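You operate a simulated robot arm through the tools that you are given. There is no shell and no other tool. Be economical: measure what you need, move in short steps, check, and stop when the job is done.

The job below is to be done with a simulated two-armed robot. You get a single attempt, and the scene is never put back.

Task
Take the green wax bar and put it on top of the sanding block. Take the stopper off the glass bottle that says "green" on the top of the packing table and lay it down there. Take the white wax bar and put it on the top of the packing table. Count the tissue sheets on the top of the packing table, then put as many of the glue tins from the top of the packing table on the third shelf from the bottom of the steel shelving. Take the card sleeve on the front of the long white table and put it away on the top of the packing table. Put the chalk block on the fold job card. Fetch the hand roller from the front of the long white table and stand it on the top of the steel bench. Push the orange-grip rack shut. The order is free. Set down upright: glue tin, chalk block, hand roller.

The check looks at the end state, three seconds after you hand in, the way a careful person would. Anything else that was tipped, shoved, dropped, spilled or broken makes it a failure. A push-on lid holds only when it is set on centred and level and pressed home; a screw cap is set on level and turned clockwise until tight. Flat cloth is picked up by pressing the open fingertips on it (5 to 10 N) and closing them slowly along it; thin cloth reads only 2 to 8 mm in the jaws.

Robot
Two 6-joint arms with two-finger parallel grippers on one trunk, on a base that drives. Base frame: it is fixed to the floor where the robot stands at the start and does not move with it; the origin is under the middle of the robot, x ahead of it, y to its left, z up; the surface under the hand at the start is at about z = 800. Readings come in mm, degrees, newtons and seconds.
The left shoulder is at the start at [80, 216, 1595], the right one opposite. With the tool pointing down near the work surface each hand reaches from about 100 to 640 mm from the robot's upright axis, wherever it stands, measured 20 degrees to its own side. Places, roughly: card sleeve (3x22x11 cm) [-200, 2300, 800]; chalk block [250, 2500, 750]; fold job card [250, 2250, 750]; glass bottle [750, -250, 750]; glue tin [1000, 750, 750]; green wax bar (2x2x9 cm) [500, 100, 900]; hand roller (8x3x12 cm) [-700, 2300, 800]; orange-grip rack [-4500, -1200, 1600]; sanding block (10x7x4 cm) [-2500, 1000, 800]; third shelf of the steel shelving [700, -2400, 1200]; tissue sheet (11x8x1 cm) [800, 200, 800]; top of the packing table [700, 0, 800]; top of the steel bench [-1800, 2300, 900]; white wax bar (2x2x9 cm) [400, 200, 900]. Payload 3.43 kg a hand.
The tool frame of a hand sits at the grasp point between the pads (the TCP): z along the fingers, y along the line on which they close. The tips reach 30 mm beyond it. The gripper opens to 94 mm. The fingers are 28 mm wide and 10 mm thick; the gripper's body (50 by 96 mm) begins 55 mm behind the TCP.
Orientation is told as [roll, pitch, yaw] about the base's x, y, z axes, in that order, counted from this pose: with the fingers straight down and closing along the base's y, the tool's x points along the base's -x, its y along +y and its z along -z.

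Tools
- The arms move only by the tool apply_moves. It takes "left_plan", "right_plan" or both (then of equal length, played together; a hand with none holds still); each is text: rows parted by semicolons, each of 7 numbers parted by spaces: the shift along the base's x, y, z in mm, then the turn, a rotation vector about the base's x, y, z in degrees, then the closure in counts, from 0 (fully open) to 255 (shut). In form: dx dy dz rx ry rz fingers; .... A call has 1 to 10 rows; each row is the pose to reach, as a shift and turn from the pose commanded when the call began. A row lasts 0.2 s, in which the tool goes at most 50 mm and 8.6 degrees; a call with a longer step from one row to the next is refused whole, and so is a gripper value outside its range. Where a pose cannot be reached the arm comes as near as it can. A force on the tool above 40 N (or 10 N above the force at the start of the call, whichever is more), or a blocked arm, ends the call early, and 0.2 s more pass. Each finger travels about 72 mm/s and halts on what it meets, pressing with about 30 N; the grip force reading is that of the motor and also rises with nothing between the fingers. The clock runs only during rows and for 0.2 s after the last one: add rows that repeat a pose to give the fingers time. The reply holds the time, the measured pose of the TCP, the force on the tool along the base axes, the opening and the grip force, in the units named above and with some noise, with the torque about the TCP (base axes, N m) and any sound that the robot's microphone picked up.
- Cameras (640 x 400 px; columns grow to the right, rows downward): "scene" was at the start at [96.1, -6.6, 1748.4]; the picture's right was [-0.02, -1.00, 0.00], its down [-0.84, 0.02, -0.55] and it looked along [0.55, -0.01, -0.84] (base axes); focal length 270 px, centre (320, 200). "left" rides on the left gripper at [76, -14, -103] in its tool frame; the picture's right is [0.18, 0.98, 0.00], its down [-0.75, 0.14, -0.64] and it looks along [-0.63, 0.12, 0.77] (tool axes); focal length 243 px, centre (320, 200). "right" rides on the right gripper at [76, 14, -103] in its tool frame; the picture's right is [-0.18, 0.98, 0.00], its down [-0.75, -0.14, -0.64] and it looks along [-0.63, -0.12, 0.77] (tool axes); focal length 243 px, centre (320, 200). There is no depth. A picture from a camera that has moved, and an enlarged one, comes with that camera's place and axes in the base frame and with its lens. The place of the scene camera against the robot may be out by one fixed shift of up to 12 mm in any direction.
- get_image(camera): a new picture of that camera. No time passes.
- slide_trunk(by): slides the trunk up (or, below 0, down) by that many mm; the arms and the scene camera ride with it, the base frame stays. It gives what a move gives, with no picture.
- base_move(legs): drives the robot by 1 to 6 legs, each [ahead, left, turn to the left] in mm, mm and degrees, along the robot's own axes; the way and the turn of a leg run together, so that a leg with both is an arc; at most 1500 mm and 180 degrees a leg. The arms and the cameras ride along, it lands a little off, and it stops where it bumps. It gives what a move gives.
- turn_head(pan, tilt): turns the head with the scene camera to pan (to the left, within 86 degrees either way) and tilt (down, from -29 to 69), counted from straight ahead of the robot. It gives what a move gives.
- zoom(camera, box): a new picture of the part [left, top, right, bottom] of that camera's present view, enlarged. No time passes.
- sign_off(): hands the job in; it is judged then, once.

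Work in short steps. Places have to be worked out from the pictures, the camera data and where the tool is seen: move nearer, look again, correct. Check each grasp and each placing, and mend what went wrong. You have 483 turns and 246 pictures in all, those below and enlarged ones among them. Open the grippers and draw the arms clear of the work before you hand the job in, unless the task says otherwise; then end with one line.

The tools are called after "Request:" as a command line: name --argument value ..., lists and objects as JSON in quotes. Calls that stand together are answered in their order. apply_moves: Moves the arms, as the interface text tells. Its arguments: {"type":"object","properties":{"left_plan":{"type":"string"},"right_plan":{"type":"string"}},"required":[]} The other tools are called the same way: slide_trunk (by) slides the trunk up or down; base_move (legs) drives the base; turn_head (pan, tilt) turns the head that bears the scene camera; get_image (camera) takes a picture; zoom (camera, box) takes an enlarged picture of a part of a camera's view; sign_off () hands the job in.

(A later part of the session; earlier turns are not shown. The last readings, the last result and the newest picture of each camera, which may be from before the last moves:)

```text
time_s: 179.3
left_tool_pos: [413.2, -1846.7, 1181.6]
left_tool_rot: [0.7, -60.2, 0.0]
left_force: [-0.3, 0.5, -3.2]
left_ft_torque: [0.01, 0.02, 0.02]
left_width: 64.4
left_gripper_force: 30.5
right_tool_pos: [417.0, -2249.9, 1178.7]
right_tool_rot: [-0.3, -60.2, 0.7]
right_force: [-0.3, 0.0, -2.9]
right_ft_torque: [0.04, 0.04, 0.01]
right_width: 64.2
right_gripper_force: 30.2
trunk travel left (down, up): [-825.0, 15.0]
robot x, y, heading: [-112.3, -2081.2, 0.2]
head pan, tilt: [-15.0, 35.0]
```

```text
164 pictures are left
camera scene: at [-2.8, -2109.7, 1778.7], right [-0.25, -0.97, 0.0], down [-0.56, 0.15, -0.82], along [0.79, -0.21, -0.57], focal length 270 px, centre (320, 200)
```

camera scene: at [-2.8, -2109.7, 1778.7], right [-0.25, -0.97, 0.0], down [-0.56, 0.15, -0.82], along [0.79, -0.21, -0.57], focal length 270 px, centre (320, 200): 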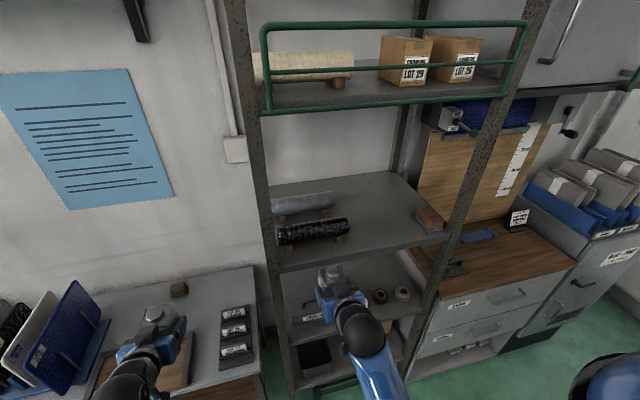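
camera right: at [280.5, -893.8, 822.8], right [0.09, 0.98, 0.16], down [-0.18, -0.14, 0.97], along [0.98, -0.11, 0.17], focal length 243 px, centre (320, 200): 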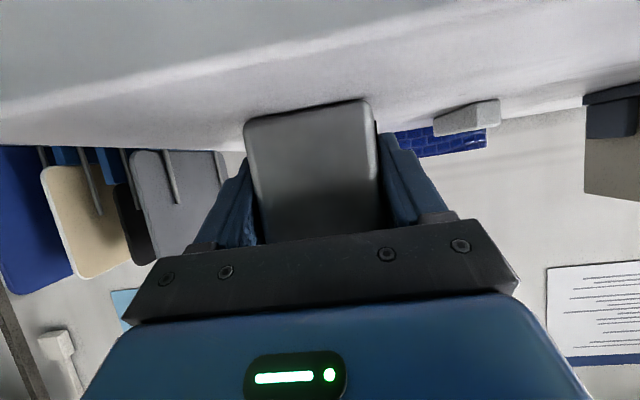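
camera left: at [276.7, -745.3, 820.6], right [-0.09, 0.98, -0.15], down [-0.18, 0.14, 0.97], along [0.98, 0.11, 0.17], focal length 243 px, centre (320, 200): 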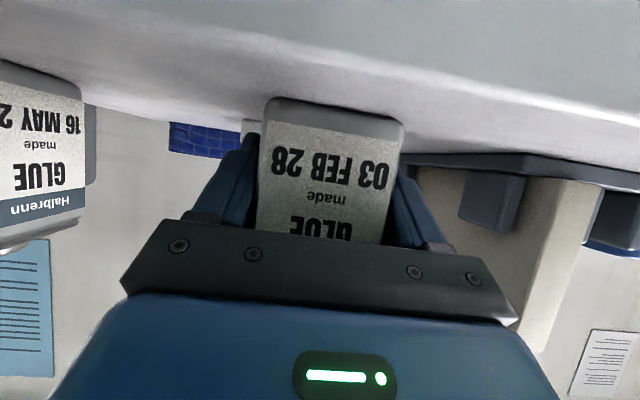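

Third shelf (rolls) surface is ≈1190, front edge x≈490, free around y −2340…−2570. I pull the left hand back, and shift the base for the right hand to face y≈−2530.

Request:
apply_moves --left_plan "-35 0 0 0 0 0 150; -70 0 0 0 0 0 150; -105 0 0 0 0 0 150; -140 0 0 0 0 0 150; -140 0 0 0 0 0 150" --right_plan "-10 0 25 0 0 0 150; -20 0 50 0 0 0 150; -30 0 75 0 0 0 150; -30 0 100 0 0 0 150; -30 0 100 0 0 0 150"

Request:
base_move --legs '[[0, -280, 0]]'

Request:
get_image --camera "scene"

Request:
get_image --camera "right"

```text
time_s: 180.5
left_tool_pos: [285.6, -1841.1, 1164.6]
left_tool_rot: [0.7, -60.2, 0.0]
left_force: [0.1, -0.8, -3.0]
left_ft_torque: [-0.02, 0.0, 0.0]
left_width: 64.2
left_gripper_force: 29.4
left hand out of reach, approached as far as the arm can: row 4, 5
right_tool_pos: [384.7, -2250.6, 1278.4]
right_tool_rot: [-0.4, -60.1, 0.7]
right_force: [-0.4, -0.7, -2.3]
right_ft_torque: [-0.01, 0.02, -0.02]
right_width: 64.2
right_gripper_force: 30.0
trunk travel left (down, up): [-825.0, 15.0]
robot x, y, heading: [-113.9, -2083.9, 0.3]
head pan, tilt: [-15.0, 35.0]
```

```text
time_s: 182.5
left_tool_pos: [287.4, -2122.9, 1163.1]
left_tool_rot: [0.4, -60.2, 0.4]
left_force: [-0.8, 0.2, -3.5]
left_ft_torque: [-0.01, 0.02, -0.04]
left_width: 64.4
left_gripper_force: 30.4
right_tool_pos: [387.1, -2532.4, 1278.0]
right_tool_rot: [-0.6, -60.2, 1.0]
right_force: [0.0, -0.7, -2.8]
right_ft_torque: [0.01, 0.01, -0.04]
right_width: 64.2
right_gripper_force: 30.1
trunk travel left (down, up): [-825.0, 15.0]
robot x, y, heading: [-111.7, -2369.0, 0.3]
head pan, tilt: [-15.0, 35.0]
```

```text
163 pictures are left
camera scene: at [-1.2, -2391.3, 1778.8], right [-0.25, -0.97, 0.0], down [-0.56, 0.14, -0.82], along [0.79, -0.21, -0.57], focal length 270 px, centre (320, 200)
```

scene: 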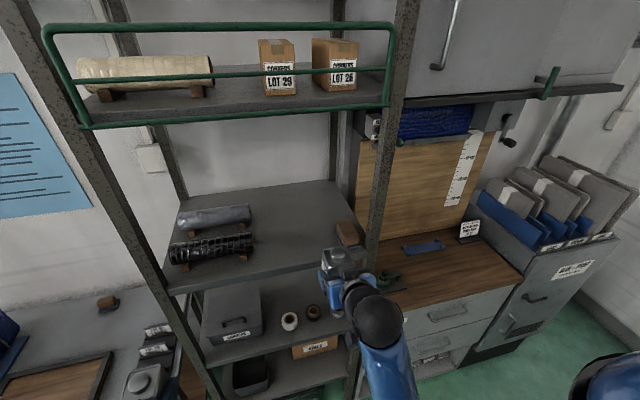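

```text
162 pictures are left
camera right: at [260.3, -2519.6, 1264.1], right [0.08, 0.98, 0.15], down [-0.18, -0.14, 0.97], along [0.98, -0.11, 0.17], focal length 243 px, centre (320, 200)
```

right: 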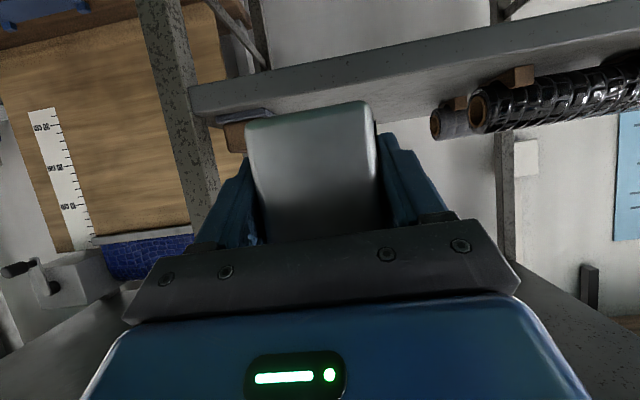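

The shelf top is ≈1205–1210 with front edge x≈485. I raise the right tin a bit and drive ahead 100, then extend over the shelf.

Request:
apply_moves --right_plan "0 0 15 0 0 0 150; 0 0 30 0 0 0 150"

Request:
base_move --legs '[[100, 0, 0]]'

Request:
apply_moves --right_plan "20 0 0 0 0 0 150; 40 0 0 0 0 0 150; 60 0 0 0 0 0 150; 60 0 0 0 0 0 150"

Request:
get_image --camera "scene"

Request:
get_image --camera "right"

```text
time_s: 183.1
left_tool_pos: [289.0, -2124.7, 1163.6]
left_tool_rot: [0.5, -60.3, 0.1]
left_force: [0.2, 0.0, -2.6]
left_ft_torque: [-0.02, -0.04, -0.03]
left_width: 64.2
left_gripper_force: 30.0
right_tool_pos: [398.9, -2533.2, 1304.0]
right_tool_rot: [-0.6, -60.2, 1.0]
right_force: [-0.6, 0.5, -3.0]
right_ft_torque: [-0.02, 0.06, -0.02]
right_width: 64.0
right_gripper_force: 29.8
right hand out of reach, approached as far as the arm can: row 1, 2
trunk travel left (down, up): [-825.0, 15.0]
robot x, y, heading: [-112.8, -2367.9, 0.3]
head pan, tilt: [-15.0, 35.0]
```

```text
time_s: 184.3
left_tool_pos: [377.5, -2126.9, 1167.6]
left_tool_rot: [0.7, -60.7, 0.1]
left_force: [-0.8, 0.0, -2.1]
left_ft_torque: [-0.03, -0.01, 0.01]
left_width: 63.8
left_gripper_force: 30.2
right_tool_pos: [487.4, -2534.1, 1309.9]
right_tool_rot: [-0.3, -60.7, 0.8]
right_force: [-0.7, -0.6, -1.7]
right_ft_torque: [0.03, 0.03, -0.01]
right_width: 64.1
right_gripper_force: 30.0
trunk travel left (down, up): [-825.0, 15.0]
robot x, y, heading: [-11.7, -2368.2, 0.5]
head pan, tilt: [-15.0, 35.0]
```

```text
time_s: 185.3
left_tool_pos: [388.4, -2125.9, 1162.8]
left_tool_rot: [0.6, -60.0, 0.0]
left_force: [0.4, 0.0, -3.2]
left_ft_torque: [-0.03, -0.01, 0.02]
left_width: 64.2
left_gripper_force: 30.1
right_tool_pos: [561.2, -2535.6, 1302.7]
right_tool_rot: [-0.4, -60.0, 0.7]
right_force: [0.0, 0.2, -2.8]
right_ft_torque: [-0.01, 0.04, -0.06]
right_width: 64.2
right_gripper_force: 30.5
trunk travel left (down, up): [-825.0, 15.0]
robot x, y, heading: [-13.9, -2368.1, 0.4]
head pan, tilt: [-15.0, 35.0]
```

```text
161 pictures are left
camera scene: at [102.1, -2395.5, 1778.4], right [-0.25, -0.97, 0.0], down [-0.56, 0.14, -0.82], along [0.79, -0.21, -0.58], focal length 270 px, centre (320, 200)
```

scene: 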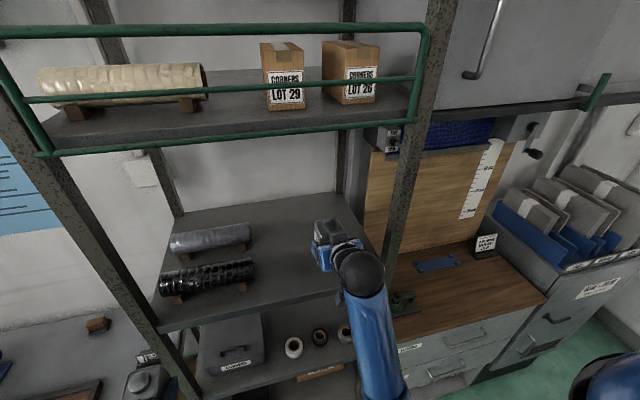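

```text
160 pictures are left
camera right: at [433.7, -2522.3, 1289.0], right [0.09, 0.98, 0.16], down [-0.18, -0.14, 0.97], along [0.98, -0.11, 0.16], focal length 243 px, centre (320, 200)
```

right: 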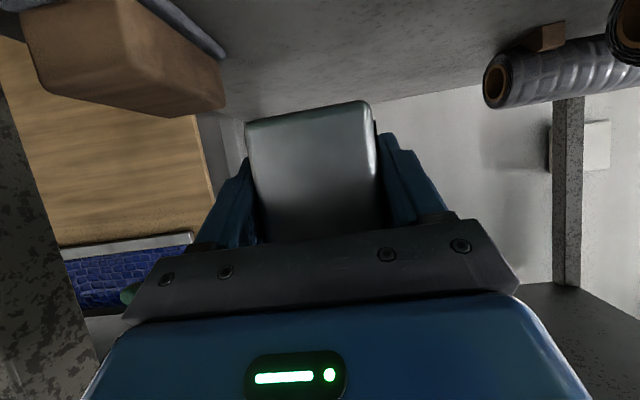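

The tin is over a clear spot. I lower it to near contact.

Request:
apply_moves --right_plan "0 2 -10 0 0 0 150; 0 4 -20 0 0 0 150; 0 6 -30 0 0 0 150; 0 6 -36 0 0 0 150; 0 6 -40 0 0 0 150; 0 6 -40 0 0 0 150"

```text
time_s: 186.7
left_tool_pos: [385.0, -2126.7, 1163.7]
left_tool_rot: [0.7, -60.3, -0.1]
left_force: [-0.3, -0.1, -3.0]
left_ft_torque: [0.03, 0.05, 0.01]
left_width: 64.2
left_gripper_force: 30.2
right_tool_pos: [557.7, -2529.6, 1264.9]
right_tool_rot: [-0.3, -60.2, 0.7]
right_force: [0.0, -0.6, -2.5]
right_ft_torque: [0.02, 0.03, 0.0]
right_width: 64.2
right_gripper_force: 29.6
trunk travel left (down, up): [-825.0, 15.0]
robot x, y, heading: [-17.4, -2370.0, 0.3]
head pan, tilt: [-15.0, 35.0]
```

Continue lowering in 3 mm steps.

Request:
apply_moves --right_plan "0 0 -3 0 0 0 150; 0 0 -6 0 0 0 150; 0 0 -9 0 0 0 150; 0 0 -12 0 0 0 150; 0 0 -12 0 0 0 150"

Request:
get_image --camera "right"

```text
time_s: 187.9
left_tool_pos: [385.9, -2126.6, 1164.2]
left_tool_rot: [0.7, -60.2, 0.1]
left_force: [-0.1, 0.5, -1.9]
left_ft_torque: [-0.01, 0.05, -0.02]
left_width: 64.0
left_gripper_force: 30.2
right_tool_pos: [556.1, -2529.5, 1252.5]
right_tool_rot: [-0.3, -60.2, 0.7]
right_force: [-0.3, -0.7, -3.8]
right_ft_torque: [-0.01, 0.04, 0.01]
right_width: 64.1
right_gripper_force: 30.0
trunk travel left (down, up): [-825.0, 15.0]
robot x, y, heading: [-15.2, -2365.2, 0.5]
head pan, tilt: [-15.0, 35.0]
```

```text
159 pictures are left
camera right: at [429.1, -2515.9, 1238.4], right [0.08, 0.98, 0.16], down [-0.18, -0.14, 0.97], along [0.98, -0.11, 0.17], focal length 243 px, centre (320, 200)
```

right: 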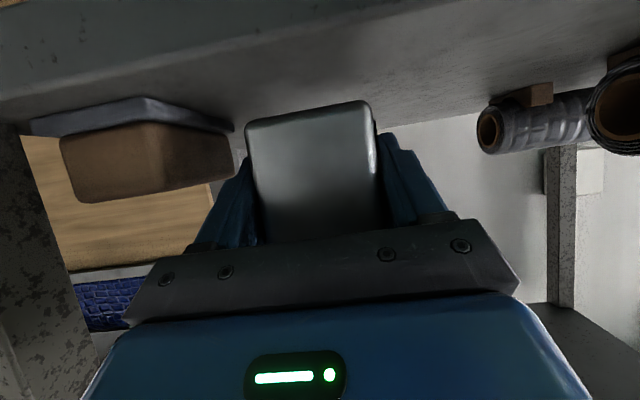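

No contact yet; keep lowering.

Request:
apply_moves --right_plan "0 0 -3 0 0 0 150; 0 0 -6 0 0 0 150; 0 0 -9 0 0 0 150; 0 0 -12 0 0 0 150; 0 0 -12 0 0 0 150"

```text
time_s: 189.1
left_tool_pos: [385.1, -2125.6, 1163.7]
left_tool_rot: [0.6, -60.3, 0.1]
left_force: [-0.5, -0.7, -2.8]
left_ft_torque: [-0.04, 0.0, 0.0]
left_width: 64.0
left_gripper_force: 30.2
right_tool_pos: [556.9, -2528.4, 1240.8]
right_tool_rot: [-0.4, -60.2, 0.7]
right_force: [0.9, -0.4, -2.5]
right_ft_torque: [0.02, 0.06, -0.01]
right_width: 64.1
right_gripper_force: 29.9
trunk travel left (down, up): [-825.0, 15.0]
robot x, y, heading: [-13.1, -2370.2, 0.4]
head pan, tilt: [-15.0, 35.0]
```

Still free; another 10 mm.

Request:
apply_moves --right_plan "0 0 -3 0 0 0 150; 0 0 -6 0 0 0 150; 0 0 -9 0 0 0 150; 0 0 -11 0 0 0 150; 0 0 -11 0 0 0 150"

Request:
zoom --camera "scene" --box '[230, 180, 430, 310]'

```text
time_s: 190.3
left_tool_pos: [384.6, -2126.2, 1164.2]
left_tool_rot: [0.8, -60.3, 0.0]
left_force: [0.5, 0.6, -2.8]
left_ft_torque: [0.01, 0.0, 0.0]
left_width: 64.3
left_gripper_force: 30.0
right_tool_pos: [556.4, -2528.1, 1233.8]
right_tool_rot: [-0.3, -60.7, 0.6]
right_force: [6.0, -3.2, 26.1]
right_ft_torque: [0.08, 0.18, 0.0]
right_width: 64.4
right_gripper_force: 30.3
trunk travel left (down, up): [-825.0, 15.0]
robot x, y, heading: [-10.7, -2371.1, 0.6]
head pan, tilt: [-15.0, 35.0]
```

```text
3.08 times, centred on (330, 245) of scene
camera zoom: at [95.4, -2395.4, 1779.1], right [-0.25, -0.97, 0.0], down [-0.55, 0.14, -0.82], along [0.79, -0.21, -0.57], focal length 831 px, centre (289, 62)
```

zoom: 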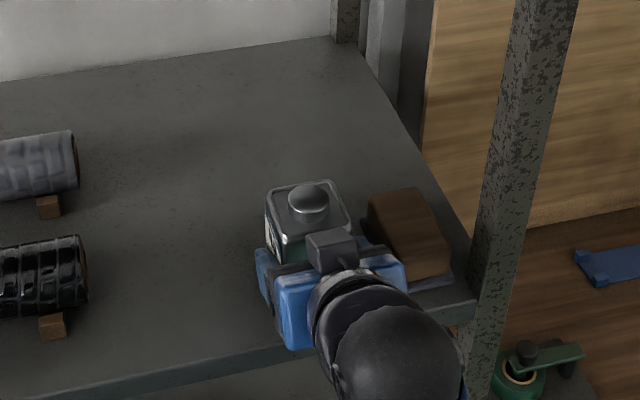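

Contact at ≈1235 (shelf ≈1186). The brown block is too close for opening the fingers, so I lift 8 mm and shift 38 mm left before setting down.

Request:
apply_moves --right_plan "0 0 6 0 0 0 150; 0 0 10 0 0 0 150; 0 13 10 0 0 0 150; 0 26 10 0 0 0 150; 0 38 10 0 0 0 150; 0 38 5 0 0 0 150; 0 38 2 0 0 0 150; 0 38 2 0 0 0 150"

Request:
get_image --camera "right"

```text
time_s: 192.1
left_tool_pos: [385.7, -2126.4, 1163.1]
left_tool_rot: [0.6, -60.2, 0.0]
left_force: [0.3, 0.9, -2.2]
left_ft_torque: [-0.02, 0.03, 0.04]
left_width: 64.2
left_gripper_force: 30.0
right_tool_pos: [556.0, -2491.1, 1234.5]
right_tool_rot: [-0.3, -60.5, 0.6]
right_force: [3.5, -2.0, 8.7]
right_ft_torque: [0.07, 0.14, -0.04]
right_width: 64.2
right_gripper_force: 29.8
trunk travel left (down, up): [-825.0, 15.0]
robot x, y, heading: [-13.1, -2369.1, 0.7]
head pan, tilt: [-15.0, 35.0]
```

```text
157 pictures are left
camera right: at [429.5, -2478.5, 1219.0], right [0.08, 0.98, 0.16], down [-0.19, -0.14, 0.97], along [0.98, -0.11, 0.17], focal length 243 px, centre (320, 200)
```

right: 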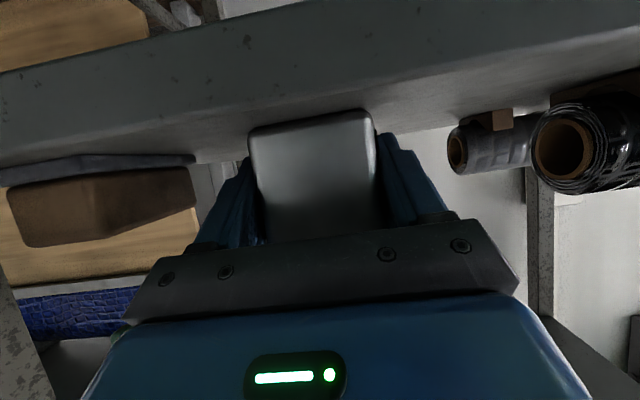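

Resting on the shelf with room around. I open moderately and retract along the tool axis.

Request:
apply_moves --right_plan "0 0 0 0 0 0 120; 0 0 0 0 0 0 80; 0 0 0 0 0 0 35; 0 0 0 0 0 0 30; -20 0 12 0 0 0 30; -52 0 30 0 0 0 30; -88 0 50 0 0 0 30; -130 0 70 0 0 0 30; -170 0 70 0 0 0 0"

Request:
get_image --camera "right"

Request:
get_image --camera "scene"

```text
time_s: 194.1
left_tool_pos: [384.0, -2125.3, 1163.4]
left_tool_rot: [0.6, -60.2, 0.1]
left_force: [0.0, -0.7, -2.2]
left_ft_torque: [-0.03, -0.02, 0.02]
left_width: 64.1
left_gripper_force: 30.2
right_tool_pos: [440.9, -2446.0, 1266.2]
right_tool_rot: [-0.5, -60.3, 0.8]
right_force: [-0.2, 0.2, 1.1]
right_ft_torque: [-0.01, 0.01, 0.01]
right_width: 93.8
right_gripper_force: 0.1
right hand out of reach, approached as far as the arm can: row 7, 8, 9
trunk travel left (down, up): [-825.0, 15.0]
robot x, y, heading: [-13.9, -2370.1, 0.5]
head pan, tilt: [-15.0, 35.0]
```

```text
156 pictures are left
camera right: at [313.5, -2432.7, 1251.0], right [0.08, 0.98, 0.16], down [-0.18, -0.14, 0.97], along [0.98, -0.11, 0.17], focal length 243 px, centre (320, 200)
```

right: 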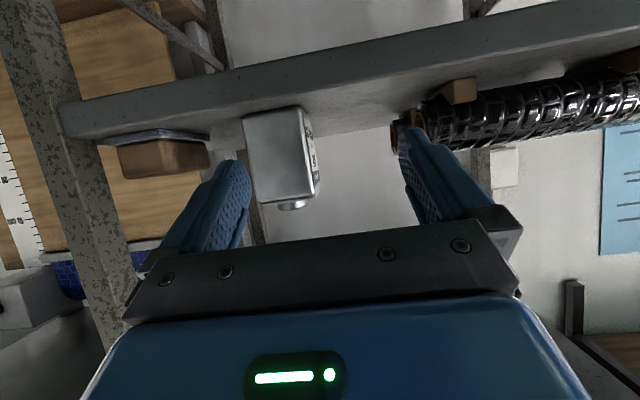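

```text
155 pictures are left
camera scene: at [96.7, -2394.6, 1778.8], right [-0.25, -0.97, 0.0], down [-0.55, 0.14, -0.82], along [0.79, -0.21, -0.57], focal length 270 px, centre (320, 200)
```

scene: 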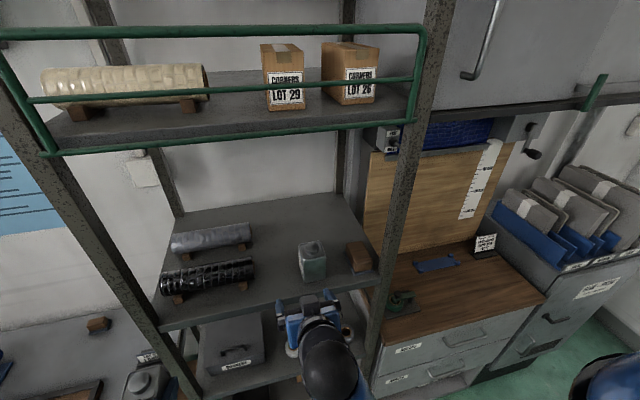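

First tin stands on the shelf. I back off, tuck the right hand to the side with fingers down, and sidestep for the left tin.

Request:
base_move --legs '[[-150, 0, -0.4], [0, -90, 0]]'

Request:
apply_moves --right_plan "0 -18 -25 0 8 0 0; -5 -36 -50 0 16 0 0; -10 -54 -75 0 24 0 0; -20 -72 -100 0 32 0 0; -30 -90 -125 0 40 0 0; -40 -108 -150 0 48 0 0; -50 -126 -180 0 56 0 0; -60 -144 -210 0 60 0 0; -70 -160 -240 0 60 0 0" --left_plan "10 -16 12 0 0 0 150; 20 -32 24 0 0 0 150; 30 -48 36 0 0 0 150; 40 -64 48 0 0 0 150; 50 -80 60 0 0 0 150; 60 -96 72 0 0 0 150; 70 -112 84 0 0 0 150; 80 -128 96 0 0 0 150; 90 -144 108 0 0 0 150"

Request:
get_image --camera "scene"

Request:
get_image --camera "left"

```text
time_s: 196.1
left_tool_pos: [237.6, -2206.2, 1161.2]
left_tool_rot: [-0.3, -60.1, 0.5]
left_force: [-0.5, 0.8, -4.1]
left_ft_torque: [0.01, 0.0, -0.04]
left_width: 64.3
left_gripper_force: 30.3
right_tool_pos: [293.2, -2525.6, 1266.3]
right_tool_rot: [-1.3, -60.2, 1.5]
right_force: [0.1, 0.4, 0.0]
right_ft_torque: [-0.05, 0.02, -0.07]
right_width: 94.0
right_gripper_force: 0.0
trunk travel left (down, up): [-825.0, 15.0]
robot x, y, heading: [-162.9, -2458.0, 0.3]
head pan, tilt: [-15.0, 35.0]
```

```text
time_s: 198.1
left_tool_pos: [329.1, -2358.9, 1270.8]
left_tool_rot: [0.9, -60.2, -0.1]
left_force: [0.5, 0.8, -3.6]
left_ft_torque: [0.01, 0.0, 0.01]
left_width: 64.3
left_gripper_force: 29.8
left hand out of reach, approached as far as the arm can: row 1, 2, 3, 4, 5, 6
right_tool_pos: [220.7, -2694.1, 1026.0]
right_tool_rot: [0.1, -0.2, 0.3]
right_force: [0.0, 1.2, 0.9]
right_ft_torque: [0.03, 0.0, -0.02]
right_width: 93.9
right_gripper_force: 0.0
right hand out of reach, approached as far as the arm can: row 6, 7, 8
trunk travel left (down, up): [-825.0, 15.0]
robot x, y, heading: [-165.6, -2452.5, 0.1]
head pan, tilt: [-15.0, 35.0]
```

```text
154 pictures are left
camera scene: at [-51.7, -2483.7, 1778.7], right [-0.26, -0.97, 0.0], down [-0.56, 0.15, -0.82], along [0.79, -0.21, -0.57], focal length 270 px, centre (320, 200)
```

scene: 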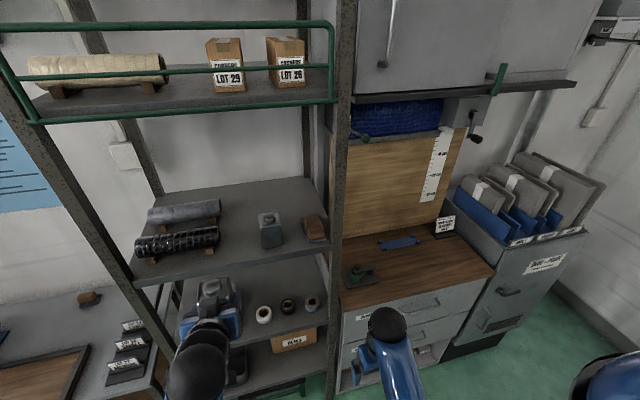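

```text
153 pictures are left
camera left: at [202.2, -2374.2, 1255.0], right [-0.1, 0.98, -0.15], down [-0.18, 0.13, 0.97], along [0.98, 0.12, 0.17], focal length 243 px, centre (320, 200)
```

left: 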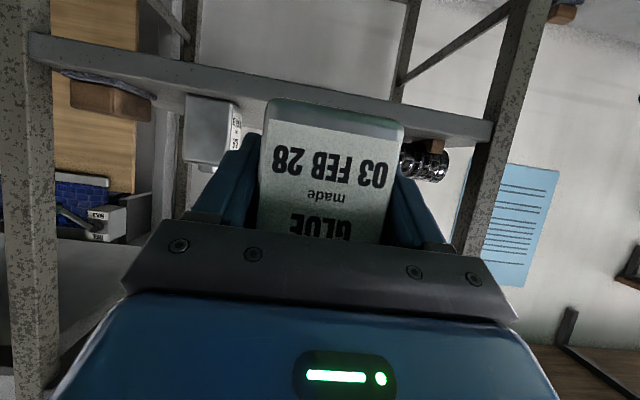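

Left tin ready at y≈−2359. I raise slightly, shift to y≈−2385, and drive ahead 140.

Request:
apply_moves --left_plan "10 -12 12 0 0 0 150; 20 -24 22 0 0 0 150; 25 -26 25 0 0 0 150"

Request:
base_move --legs '[[140, 0, 0]]'

Request:
get_image --camera "left"

```text
time_s: 198.9
left_tool_pos: [353.9, -2385.3, 1295.8]
left_tool_rot: [0.7, -60.1, -0.2]
left_force: [-0.5, -0.1, -3.3]
left_ft_torque: [-0.02, 0.02, 0.02]
left_width: 64.1
left_gripper_force: 29.6
right_tool_pos: [219.9, -2693.1, 1026.2]
right_tool_rot: [-0.1, -0.2, 0.3]
right_force: [1.1, -1.2, 0.9]
right_ft_torque: [0.04, -0.02, -0.05]
right_width: 94.1
right_gripper_force: 0.0
trunk travel left (down, up): [-825.0, 15.0]
robot x, y, heading: [-168.5, -2456.7, -0.1]
head pan, tilt: [-15.0, 35.0]
```

```text
time_s: 200.3
left_tool_pos: [488.7, -2385.4, 1297.2]
left_tool_rot: [0.8, -60.4, -0.1]
left_force: [-0.8, 0.1, -3.3]
left_ft_torque: [-0.02, -0.01, 0.0]
left_width: 64.3
left_gripper_force: 30.2
right_tool_pos: [356.1, -2694.0, 1027.1]
right_tool_rot: [0.0, -0.5, 0.3]
right_force: [-0.9, -0.5, -0.1]
right_ft_torque: [0.04, -0.04, 0.02]
right_width: 93.8
right_gripper_force: 0.0
trunk travel left (down, up): [-825.0, 15.0]
robot x, y, heading: [-24.1, -2455.8, 0.1]
head pan, tilt: [-15.0, 35.0]
```

```text
152 pictures are left
camera left: at [361.8, -2399.6, 1281.3], right [-0.1, 0.98, -0.15], down [-0.19, 0.13, 0.97], along [0.98, 0.13, 0.17], focal length 243 px, centre (320, 200)
```

left: 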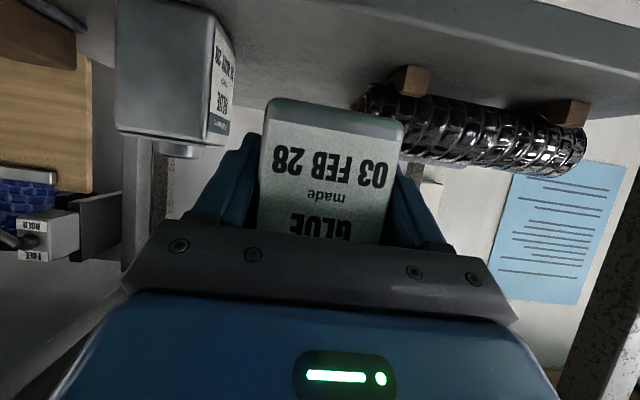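

I extend 42 mm over the shelf edge and lower toward contact.

Request:
apply_moves --left_plan "20 -3 0 0 0 0 150; 42 -5 0 0 0 0 150; 42 -5 -20 0 0 0 150; 42 -5 -40 0 0 0 150; 42 -5 -50 0 0 0 150; 42 -5 -55 0 0 0 150; 42 -5 -55 0 0 0 150"

Request:
get_image --camera "left"

Request:
zoom --camera "scene" --box '[180, 150, 420, 310]'

```text
time_s: 201.9
left_tool_pos: [536.6, -2388.7, 1242.7]
left_tool_rot: [0.7, -60.1, -0.2]
left_force: [0.6, -0.7, -2.8]
left_ft_torque: [0.02, 0.01, 0.04]
left_width: 64.2
left_gripper_force: 29.9
right_tool_pos: [361.2, -2693.3, 1025.5]
right_tool_rot: [0.0, -0.2, 0.3]
right_force: [0.3, -0.6, 0.2]
right_ft_torque: [0.03, 0.04, -0.03]
right_width: 94.1
right_gripper_force: 0.1
trunk travel left (down, up): [-825.0, 15.0]
robot x, y, heading: [-21.8, -2455.0, 0.4]
head pan, tilt: [-15.0, 35.0]
```

```text
151 pictures are left
camera left: at [409.1, -2403.3, 1226.1], right [-0.1, 0.98, -0.15], down [-0.18, 0.13, 0.97], along [0.98, 0.13, 0.17], focal length 243 px, centre (320, 200)
```

left: 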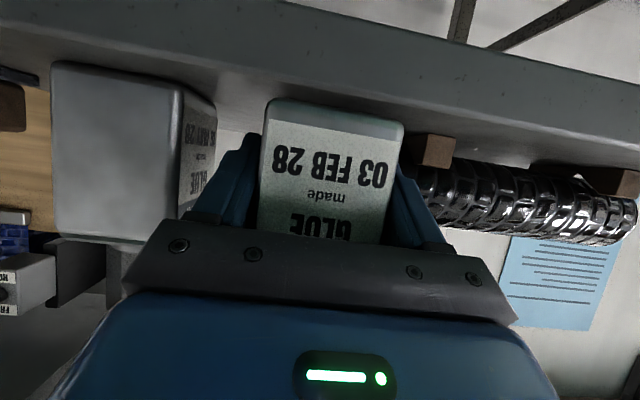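

```text
2.50 times, centred on (300, 230) of scene
camera zoom: at [88.8, -2482.3, 1778.7], right [-0.25, -0.97, 0.0], down [-0.56, 0.15, -0.82], along [0.79, -0.21, -0.57], focal length 675 px, centre (370, 125)
```

zoom: 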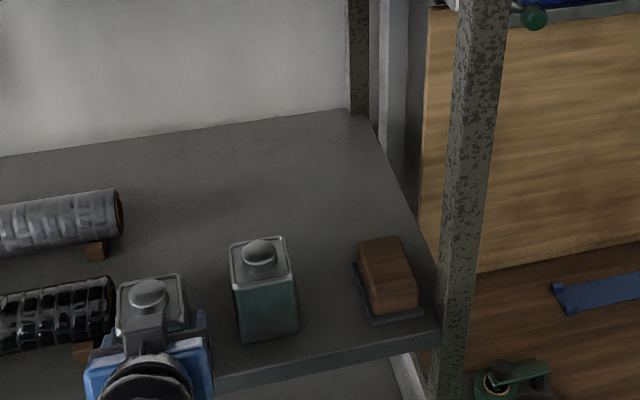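

The roll's support is close on the left, so I shift 12 mm to the right and then lower to contact.

Request:
apply_moves --left_plan "0 -6 0 0 0 0 150; -4 -12 0 0 0 0 150; -4 -12 -3 0 0 0 150; -4 -12 -6 0 0 0 150; -4 -12 -9 0 0 0 150; -4 -12 -9 0 0 0 150"

```text
time_s: 203.3
left_tool_pos: [529.7, -2400.6, 1235.1]
left_tool_rot: [0.5, -60.6, 0.1]
left_force: [7.7, 1.5, 24.6]
left_ft_torque: [-0.59, 0.33, 0.15]
left_width: 64.4
left_gripper_force: 30.2
right_tool_pos: [358.7, -2693.6, 1026.7]
right_tool_rot: [0.0, -0.2, 0.3]
right_force: [-0.1, 0.1, 0.3]
right_ft_torque: [0.02, 0.0, -0.01]
right_width: 93.9
right_gripper_force: 0.1
trunk travel left (down, up): [-825.0, 15.0]
robot x, y, heading: [-23.4, -2456.4, 0.3]
head pan, tilt: [-15.0, 35.0]
```

Contact. I ease up 2 mm, open to ~80 mm, and retract along the tool axis without going past the reach limit.

Request:
apply_moves --left_plan "0 0 2 0 0 0 150; 0 0 2 0 0 0 110; 0 0 2 0 0 0 70; 0 0 2 0 0 0 38; 0 0 2 0 0 0 38; -20 0 13 0 0 0 38; -50 0 30 0 0 0 38; -70 0 42 0 0 0 38; -70 0 42 0 0 0 38"

Request:
get_image --camera "left"

```text
time_s: 205.3
left_tool_pos: [460.2, -2402.0, 1271.5]
left_tool_rot: [0.7, -60.2, -0.2]
left_force: [-0.1, -0.4, -0.2]
left_ft_torque: [0.0, -0.02, 0.02]
left_width: 80.0
left_gripper_force: 0.1
right_tool_pos: [359.9, -2693.3, 1025.3]
right_tool_rot: [0.0, -0.2, 0.3]
right_force: [0.3, 0.1, -0.6]
right_ft_torque: [0.02, -0.02, -0.03]
right_width: 94.5
right_gripper_force: 0.0
trunk travel left (down, up): [-825.0, 15.0]
robot x, y, heading: [-24.4, -2458.5, 0.5]
head pan, tilt: [-15.0, 35.0]
```

```text
149 pictures are left
camera left: at [333.4, -2416.3, 1257.3], right [-0.1, 0.98, -0.15], down [-0.18, 0.13, 0.97], along [0.98, 0.13, 0.17], focal length 243 px, centre (320, 200)
```

left: 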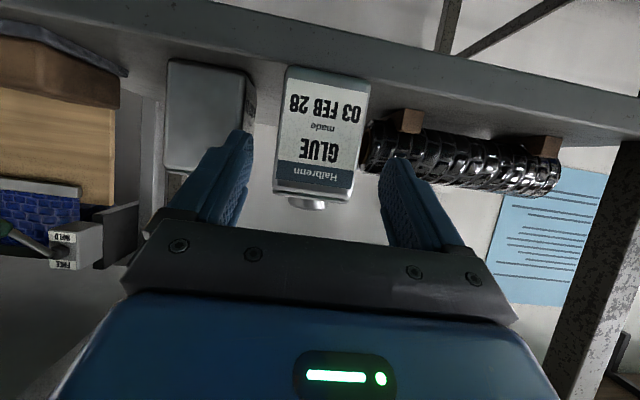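

Both tins stand. I back the base away 200 mm, then check the shelf.

Request:
base_move --legs '[[-200, 0, 0]]'

Request:
get_image --camera "scene"

```text
time_s: 206.9
left_tool_pos: [263.5, -2402.4, 1269.7]
left_tool_rot: [0.7, -59.9, -0.2]
left_force: [-0.3, -0.5, -0.6]
left_ft_torque: [-0.01, 0.01, -0.04]
left_width: 80.0
left_gripper_force: 0.0
right_tool_pos: [161.5, -2695.1, 1024.5]
right_tool_rot: [0.0, 0.0, 0.2]
right_force: [-0.1, 0.2, 0.3]
right_ft_torque: [0.01, 0.06, 0.0]
right_width: 94.0
right_gripper_force: 0.0
trunk travel left (down, up): [-825.0, 15.0]
robot x, y, heading: [-225.6, -2457.4, 0.2]
head pan, tilt: [-15.0, 35.0]
```

```text
148 pictures are left
camera scene: at [-108.0, -2483.6, 1778.2], right [-0.26, -0.97, 0.0], down [-0.56, 0.15, -0.82], along [0.79, -0.21, -0.58], focal length 270 px, centre (320, 200)
```

scene: 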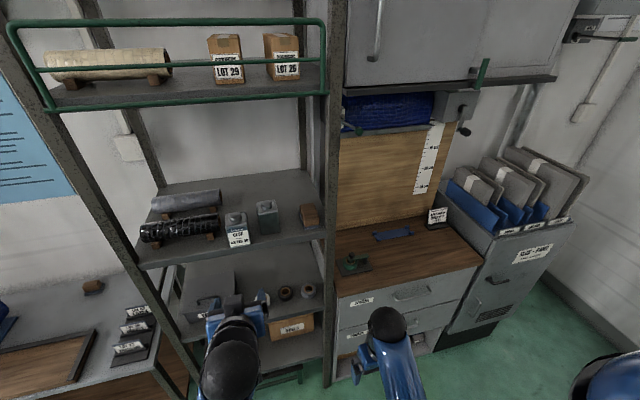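

I zoom at the lower shelves to be sure the count is right.

Request:
turn_head --pan 5 --tilt 55

Request:
get_image --camera "scene"

```text
time_s: 207.7
left_tool_pos: [258.6, -2402.3, 1272.8]
left_tool_rot: [0.8, -60.0, -0.1]
left_force: [0.2, -0.3, -0.2]
left_ft_torque: [-0.02, 0.0, 0.02]
left_width: 79.9
left_gripper_force: 0.0
right_tool_pos: [157.3, -2694.5, 1025.7]
right_tool_rot: [0.1, -0.2, 0.2]
right_force: [-0.2, -0.4, 0.7]
right_ft_torque: [-0.02, 0.01, -0.02]
right_width: 93.8
right_gripper_force: 0.1
trunk travel left (down, up): [-825.0, 15.0]
robot x, y, heading: [-223.5, -2453.6, 0.2]
head pan, tilt: [5.0, 55.0]
```

```text
147 pictures are left
camera scene: at [-127.9, -2454.7, 1750.6], right [0.09, -1.0, 0.0], down [-0.82, -0.07, -0.57], along [0.57, 0.05, -0.82], focal length 270 px, centre (320, 200)
```

scene: 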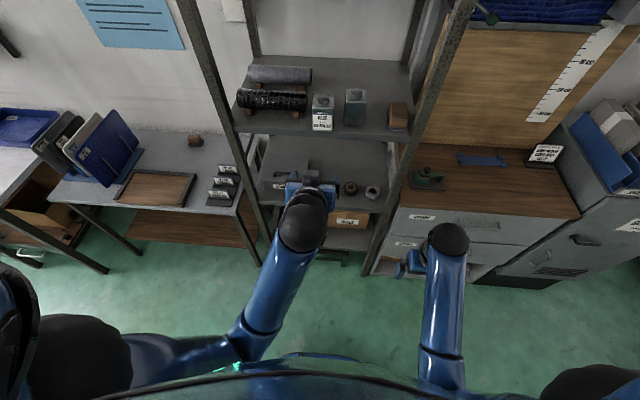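

Count confirmed (two shelves below). I straighten the left hand and drive back to the packing table for the green bar.

Request:
apply_moves --left_plan "0 5 -30 0 8 0 0; 0 10 -60 0 16 0 0; 0 15 -90 0 24 0 0; 0 20 -115 0 32 0 0; 0 30 -140 0 40 0 0; 0 40 -165 0 48 0 0; 0 60 -190 0 56 0 0; 0 80 -210 0 60 0 0; 0 100 -230 0 60 0 0"

Request:
base_move --legs '[[-30, 1500, 0], [0, 1140, 0]]'

Request:
turn_head --pan 0 --tilt 45

Request:
get_image --camera "scene"

```text
time_s: 209.7
left_tool_pos: [256.0, -2302.7, 1041.7]
left_tool_rot: [0.5, -0.3, -0.2]
left_force: [-0.3, 0.2, -0.3]
left_ft_torque: [-0.03, -0.02, 0.0]
left_width: 93.9
left_gripper_force: 0.1
left hand out of reach, approached as far as the arm can: row 7, 8
right_tool_pos: [157.5, -2695.1, 1025.7]
right_tool_rot: [0.0, -0.3, 0.3]
right_force: [0.7, -1.1, -0.2]
right_ft_torque: [-0.05, 0.0, 0.01]
right_width: 94.2
right_gripper_force: 0.1
trunk travel left (down, up): [-825.0, 15.0]
robot x, y, heading: [-226.2, -2457.2, 0.4]
head pan, tilt: [5.0, 55.0]
```

```text
refused: leg 1 is longer than a leg can be; nothing moved
```

```text
time_s: 210.4
left_tool_pos: [256.4, -2303.4, 1041.8]
left_tool_rot: [0.4, -0.4, -0.1]
left_force: [0.5, 0.3, -0.6]
left_ft_torque: [-0.01, 0.01, -0.02]
left_width: 93.8
left_gripper_force: 0.1
right_tool_pos: [157.5, -2694.5, 1027.1]
right_tool_rot: [0.0, -0.3, 0.2]
right_force: [0.7, 0.1, -0.4]
right_ft_torque: [0.0, -0.02, -0.01]
right_width: 94.0
right_gripper_force: 0.0
trunk travel left (down, up): [-825.0, 15.0]
robot x, y, heading: [-224.3, -2455.4, 0.1]
head pan, tilt: [0.0, 45.0]
```

```text
146 pictures are left
camera scene: at [-119.1, -2460.5, 1764.0], right [0.0, -1.0, 0.0], down [-0.71, 0.0, -0.71], along [0.71, 0.0, -0.71], focal length 270 px, centre (320, 200)
```

scene: 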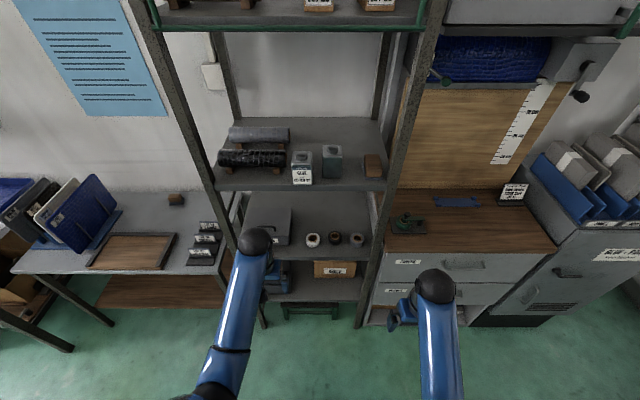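

The leg was too long by a hair; I split it.

Request:
base_move --legs '[[0, 1300, 0], [0, 1330, 0]]'

Request:
get_image --camera "scene"

```text
time_s: 223.1
left_tool_pos: [254.6, 302.8, 1041.5]
left_tool_rot: [0.6, -0.3, -0.2]
left_force: [0.5, 0.2, 0.6]
left_ft_torque: [0.0, -0.02, -0.02]
left_width: 94.2
left_gripper_force: 0.1
right_tool_pos: [156.0, -88.6, 1025.6]
right_tool_rot: [0.1, -0.3, 0.2]
right_force: [0.3, -0.7, -0.9]
right_ft_torque: [-0.01, -0.02, 0.01]
right_width: 94.1
right_gripper_force: 0.1
trunk travel left (down, up): [-825.0, 15.0]
robot x, y, heading: [-226.8, 149.9, 0.1]
head pan, tilt: [0.0, 45.0]
```

```text
145 pictures are left
camera scene: at [-120.3, 145.2, 1764.0], right [0.0, -1.0, 0.0], down [-0.71, 0.0, -0.71], along [0.71, 0.0, -0.71], focal length 270 px, centre (320, 200)
```

scene: 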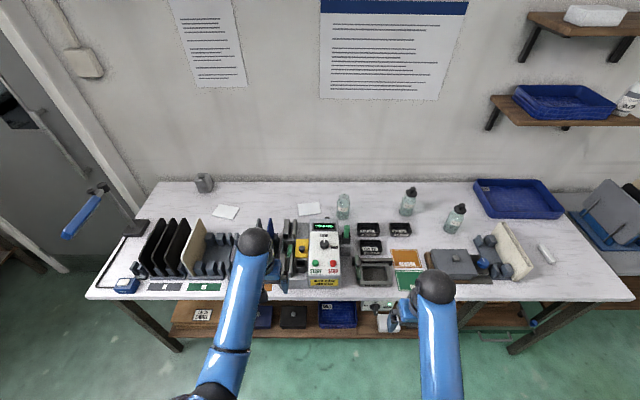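

I drive ahead 220 and bring the right hand above the green bar.

Request:
base_move --legs '[[220, 0, 0]]'

Request:
apply_moves --right_plan "35 30 5 0 0 0 0; 70 60 10 0 0 0 60; 105 90 10 0 0 0 130; 140 120 10 0 0 0 130; 150 137 10 0 0 0 130; 150 137 10 0 0 0 130"

Request:
get_image --camera "right"

```text
time_s: 224.8
left_tool_pos: [481.2, 305.8, 1043.5]
left_tool_rot: [0.5, -0.7, -0.1]
left_force: [0.4, 0.2, 0.3]
left_ft_torque: [0.0, -0.04, 0.01]
left_width: 93.9
left_gripper_force: 0.0
right_tool_pos: [382.5, -86.8, 1027.2]
right_tool_rot: [0.1, -0.5, 0.2]
right_force: [-0.6, 0.0, 1.0]
right_ft_torque: [0.0, -0.06, 0.01]
right_width: 94.0
right_gripper_force: 0.0
trunk travel left (down, up): [-825.0, 15.0]
robot x, y, heading: [2.2, 150.3, 0.1]
head pan, tilt: [0.0, 45.0]
```

```text
time_s: 226.2
left_tool_pos: [483.6, 304.2, 1043.4]
left_tool_rot: [0.6, -0.4, -0.2]
left_force: [0.7, 0.0, -0.2]
left_ft_torque: [0.0, -0.01, -0.04]
left_width: 94.2
left_gripper_force: 0.0
right_tool_pos: [533.3, 49.6, 1037.4]
right_tool_rot: [0.2, -0.3, 0.2]
right_force: [0.1, -1.3, -0.6]
right_ft_torque: [-0.01, -0.03, -0.02]
right_width: 46.4
right_gripper_force: 0.0
trunk travel left (down, up): [-825.0, 15.0]
robot x, y, heading: [5.1, 149.0, 0.4]
head pan, tilt: [0.0, 45.0]
```

```text
144 pictures are left
camera right: at [456.6, 63.8, 1138.6], right [0.18, 0.98, 0.0], down [0.75, -0.14, 0.65], along [0.64, -0.12, -0.76], focal length 243 px, centre (320, 200)
```

right: 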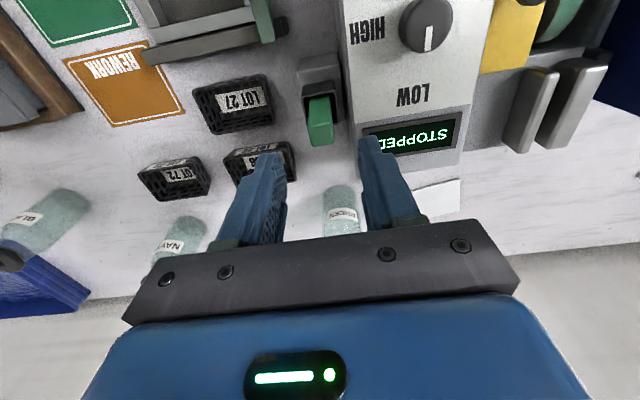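

Bar top at about (544, 48). The controller edge is at y≈82, so I narrow the opening to 36 mm and descend to z≈950.

Request:
apply_moves --right_plan "5 -1 -20 0 0 0 158; 10 -2 -40 0 0 0 158; 10 -2 -60 0 0 0 158; 10 -2 -60 0 0 0 158"

Request:
zoom --camera "right" --box '[220, 60, 460, 260]'

```text
time_s: 227.2
left_tool_pos: [484.9, 303.7, 1042.1]
left_tool_rot: [0.6, -0.4, -0.1]
left_force: [-0.6, 0.7, 1.1]
left_ft_torque: [-0.01, 0.02, -0.01]
left_width: 94.0
left_gripper_force: 0.1
right_tool_pos: [545.8, 48.3, 975.6]
right_tool_rot: [0.0, -0.3, 0.2]
right_force: [0.0, -0.1, -0.5]
right_ft_torque: [0.01, 0.01, 0.02]
right_width: 35.7
right_gripper_force: 0.0
trunk travel left (down, up): [-825.0, 15.0]
robot x, y, heading: [2.1, 150.6, 0.2]
head pan, tilt: [0.0, 45.0]
```

```text
2.00 times, centred on (340, 160) of right
camera zoom: at [468.9, 61.8, 1078.0], right [0.18, 0.98, 0.0], down [0.75, -0.14, 0.64], along [0.63, -0.12, -0.76], focal length 485 px, centre (280, 280)
```

zoom: 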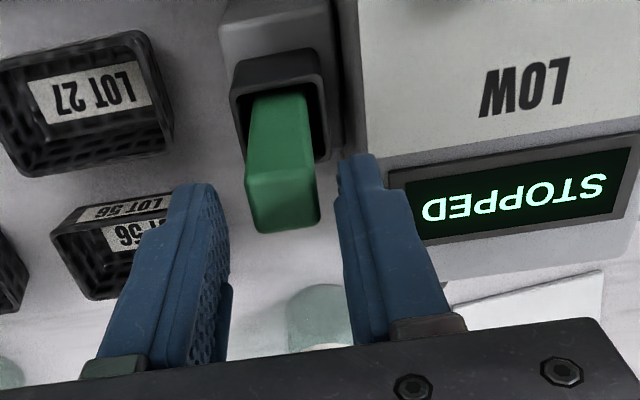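

Aligned. Descend 26 mm and close.

Request:
apply_moves --right_plan "-2 0 -13 0 0 0 158; -2 0 -26 0 0 0 158; -2 0 -28 0 0 0 158; -2 0 -28 0 0 0 200; -2 0 -28 0 0 0 230; -2 0 -28 0 0 0 230"

```text
time_s: 228.7
left_tool_pos: [484.4, 303.3, 1043.0]
left_tool_rot: [0.5, -0.4, -0.1]
left_force: [-0.3, -0.2, 0.1]
left_ft_torque: [0.0, 0.0, -0.03]
left_width: 94.2
left_gripper_force: 0.1
right_tool_pos: [545.6, 48.4, 947.2]
right_tool_rot: [-0.1, -0.3, 0.1]
right_force: [0.3, -0.3, -0.3]
right_ft_torque: [0.0, -0.02, 0.03]
right_width: 23.2
right_gripper_force: 30.1
trunk travel left (down, up): [-825.0, 15.0]
robot x, y, heading: [-2.0, 154.0, 0.2]
head pan, tilt: [0.0, 45.0]
```

Green bar gripped (23 mm). I lift it straight up and out.

Request:
apply_moves --right_plan "0 0 25 0 0 0 230; 0 0 50 0 0 0 230; 0 0 75 0 0 0 230; 0 0 95 0 0 0 230; 0 0 100 0 0 0 230"

Request:
get_image --camera "right"

```text
time_s: 229.8
left_tool_pos: [484.1, 303.8, 1041.8]
left_tool_rot: [0.5, -0.4, -0.1]
left_force: [-0.2, -0.5, -1.2]
left_ft_torque: [0.04, -0.02, 0.01]
left_width: 94.2
left_gripper_force: 0.0
right_tool_pos: [544.0, 46.5, 1047.4]
right_tool_rot: [0.0, -0.2, 0.2]
right_force: [-0.3, 0.4, -0.9]
right_ft_torque: [-0.03, -0.01, 0.02]
right_width: 23.1
right_gripper_force: 30.0
trunk travel left (down, up): [-825.0, 15.0]
robot x, y, heading: [4.1, 149.4, 0.4]
head pan, tilt: [0.0, 45.0]
```

```text
142 pictures are left
camera right: at [467.9, 60.9, 1150.7], right [0.18, 0.98, 0.0], down [0.75, -0.14, 0.64], along [0.63, -0.12, -0.76], focal length 243 px, centre (320, 200)
```

right: 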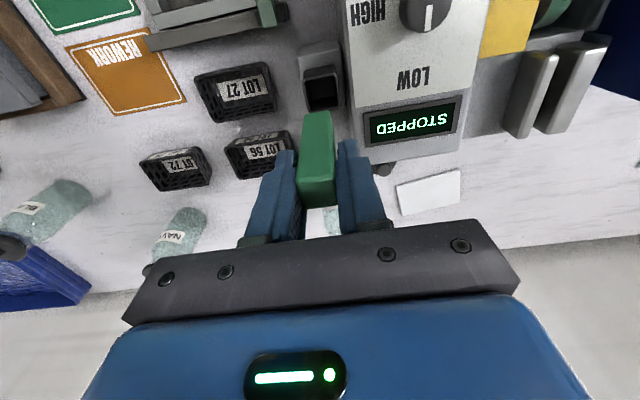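

Now to the sanding block. I back off and turn around to look at that part of the room.

Request:
base_move --legs '[[-700, 0, 0], [0, 0, 150]]'

Request:
turn_head --pan 0 --tilt 20

Request:
get_image --camera "scene"

```text
time_s: 240.0
left_tool_pos: [-1203.5, 231.7, 1042.2]
left_tool_rot: [0.5, -0.4, 152.9]
left_force: [0.1, 0.7, 0.5]
left_ft_torque: [-0.01, 0.0, 0.0]
left_width: 94.1
left_gripper_force: 0.1
right_tool_pos: [-1141.3, 487.7, 1048.0]
right_tool_rot: [0.0, -0.2, 153.3]
right_force: [-0.6, 0.2, 0.1]
right_ft_torque: [0.04, -0.01, 0.01]
right_width: 23.1
right_gripper_force: 30.5
trunk travel left (down, up): [-825.0, 15.0]
robot x, y, heading: [-706.0, 149.9, 153.1]
head pan, tilt: [0.0, 45.0]
```

```text
time_s: 240.9
left_tool_pos: [-1205.2, 231.8, 1040.7]
left_tool_rot: [0.5, -0.4, 152.8]
left_force: [0.3, 0.0, 0.5]
left_ft_torque: [-0.03, 0.01, -0.01]
left_width: 94.0
left_gripper_force: 0.2
right_tool_pos: [-1141.3, 487.0, 1046.7]
right_tool_rot: [0.0, -0.2, 153.3]
right_force: [0.2, -0.4, -0.1]
right_ft_torque: [0.02, -0.01, 0.02]
right_width: 23.1
right_gripper_force: 30.1
trunk travel left (down, up): [-825.0, 15.0]
robot x, y, heading: [-706.9, 147.5, 153.1]
head pan, tilt: [0.0, 20.0]
```

```text
141 pictures are left
camera scene: at [-819.7, 199.0, 1802.5], right [0.45, 0.89, 0.0], down [0.31, -0.15, -0.94], along [-0.84, 0.42, -0.34], focal length 270 px, centre (320, 200)
```

scene: 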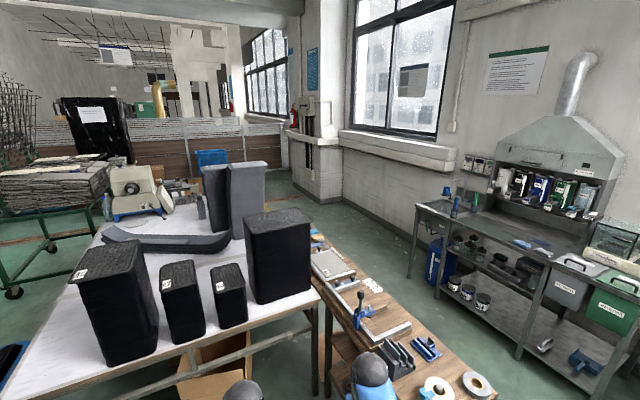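

I zoom near the expected place of the sanding block.

Request:
zoom --camera "scene" --box '[230, 180, 500, 400]'

```text
1.82 times, centred on (365, 290) of scene
camera zoom: at [-819.7, 199.0, 1802.5], right [0.45, 0.89, 0.0], down [0.31, -0.15, -0.94], along [-0.84, 0.42, -0.34], focal length 491 px, centre (238, 36)
```

zoom: 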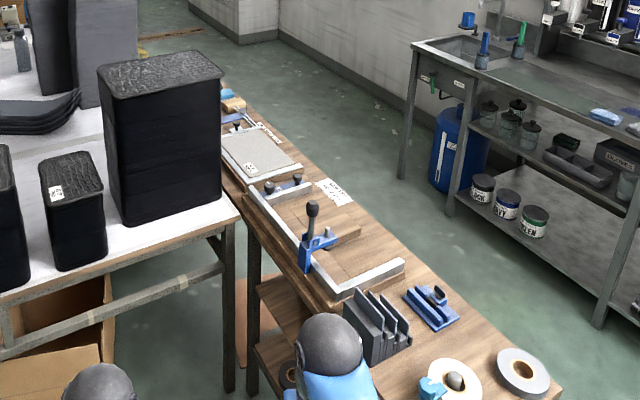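

The wooden tool bench runs along −x; its far end may hold the block. I go round to look down the aisle on its +y side.

Request:
base_move --legs '[[0, 0, 27], [-350, 0, 0], [0, -1350, 0]]'

Request:
get_image --camera "scene"

```text
time_s: 250.7
left_tool_pos: [-851.9, 1316.4, 1042.4]
left_tool_rot: [0.5, -0.3, -179.6]
left_force: [0.1, 0.3, -0.2]
left_ft_torque: [0.04, 0.02, 0.01]
left_width: 94.2
left_gripper_force: 0.1
right_tool_pos: [-915.1, 1571.6, 1047.9]
right_tool_rot: [0.0, -0.1, -179.2]
right_force: [0.2, 0.9, 0.5]
right_ft_torque: [0.0, -0.01, 0.02]
right_width: 23.3
right_gripper_force: 30.3
trunk travel left (down, up): [-825.0, 15.0]
robot x, y, heading: [-372.8, 1473.8, -179.3]
head pan, tilt: [0.0, 20.0]
```

```text
139 pictures are left
camera scene: at [-499.4, 1465.5, 1802.6], right [-0.01, 1.0, 0.0], down [0.34, 0.01, -0.94], along [-0.94, -0.01, -0.34], focal length 270 px, centre (320, 200)
```

scene: 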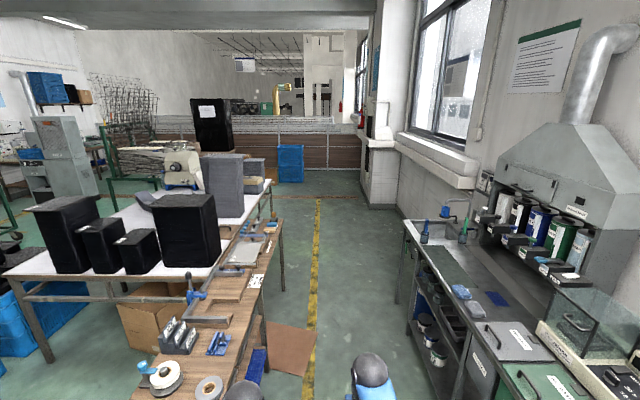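

I zoom on the far part of the bench and the floor items by the aisle.

Request:
zoom --camera "scene" --box '[180, 170, 320, 260]'

Request:
zoom --camera "scene" --box '[120, 240, 340, 400]'

```text
4.44 times, centred on (250, 215) of scene
camera zoom: at [-499.4, 1465.5, 1802.6], right [-0.01, 1.0, 0.0], down [0.34, 0.01, -0.94], along [-0.94, -0.01, -0.34], focal length 1200 px, centre (631, 133)
```

zoom: 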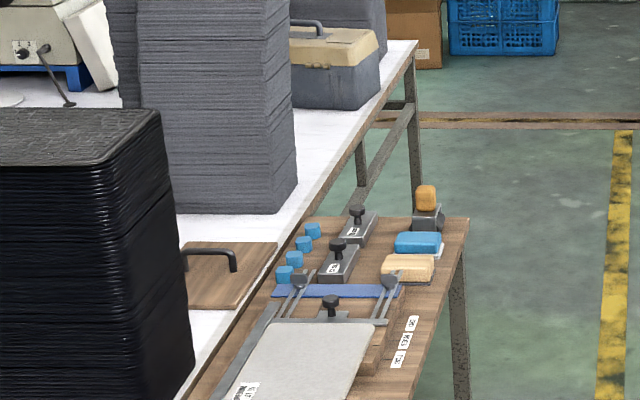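

```text
2.50 times, centred on (230, 320) of scene
camera zoom: at [-499.4, 1465.5, 1802.6], right [-0.01, 1.0, 0.0], down [0.34, 0.01, -0.94], along [-0.94, -0.01, -0.34], focal length 675 px, centre (545, -100)
```

zoom: 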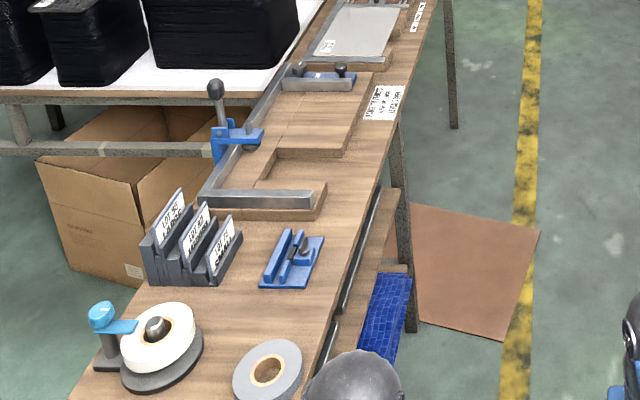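

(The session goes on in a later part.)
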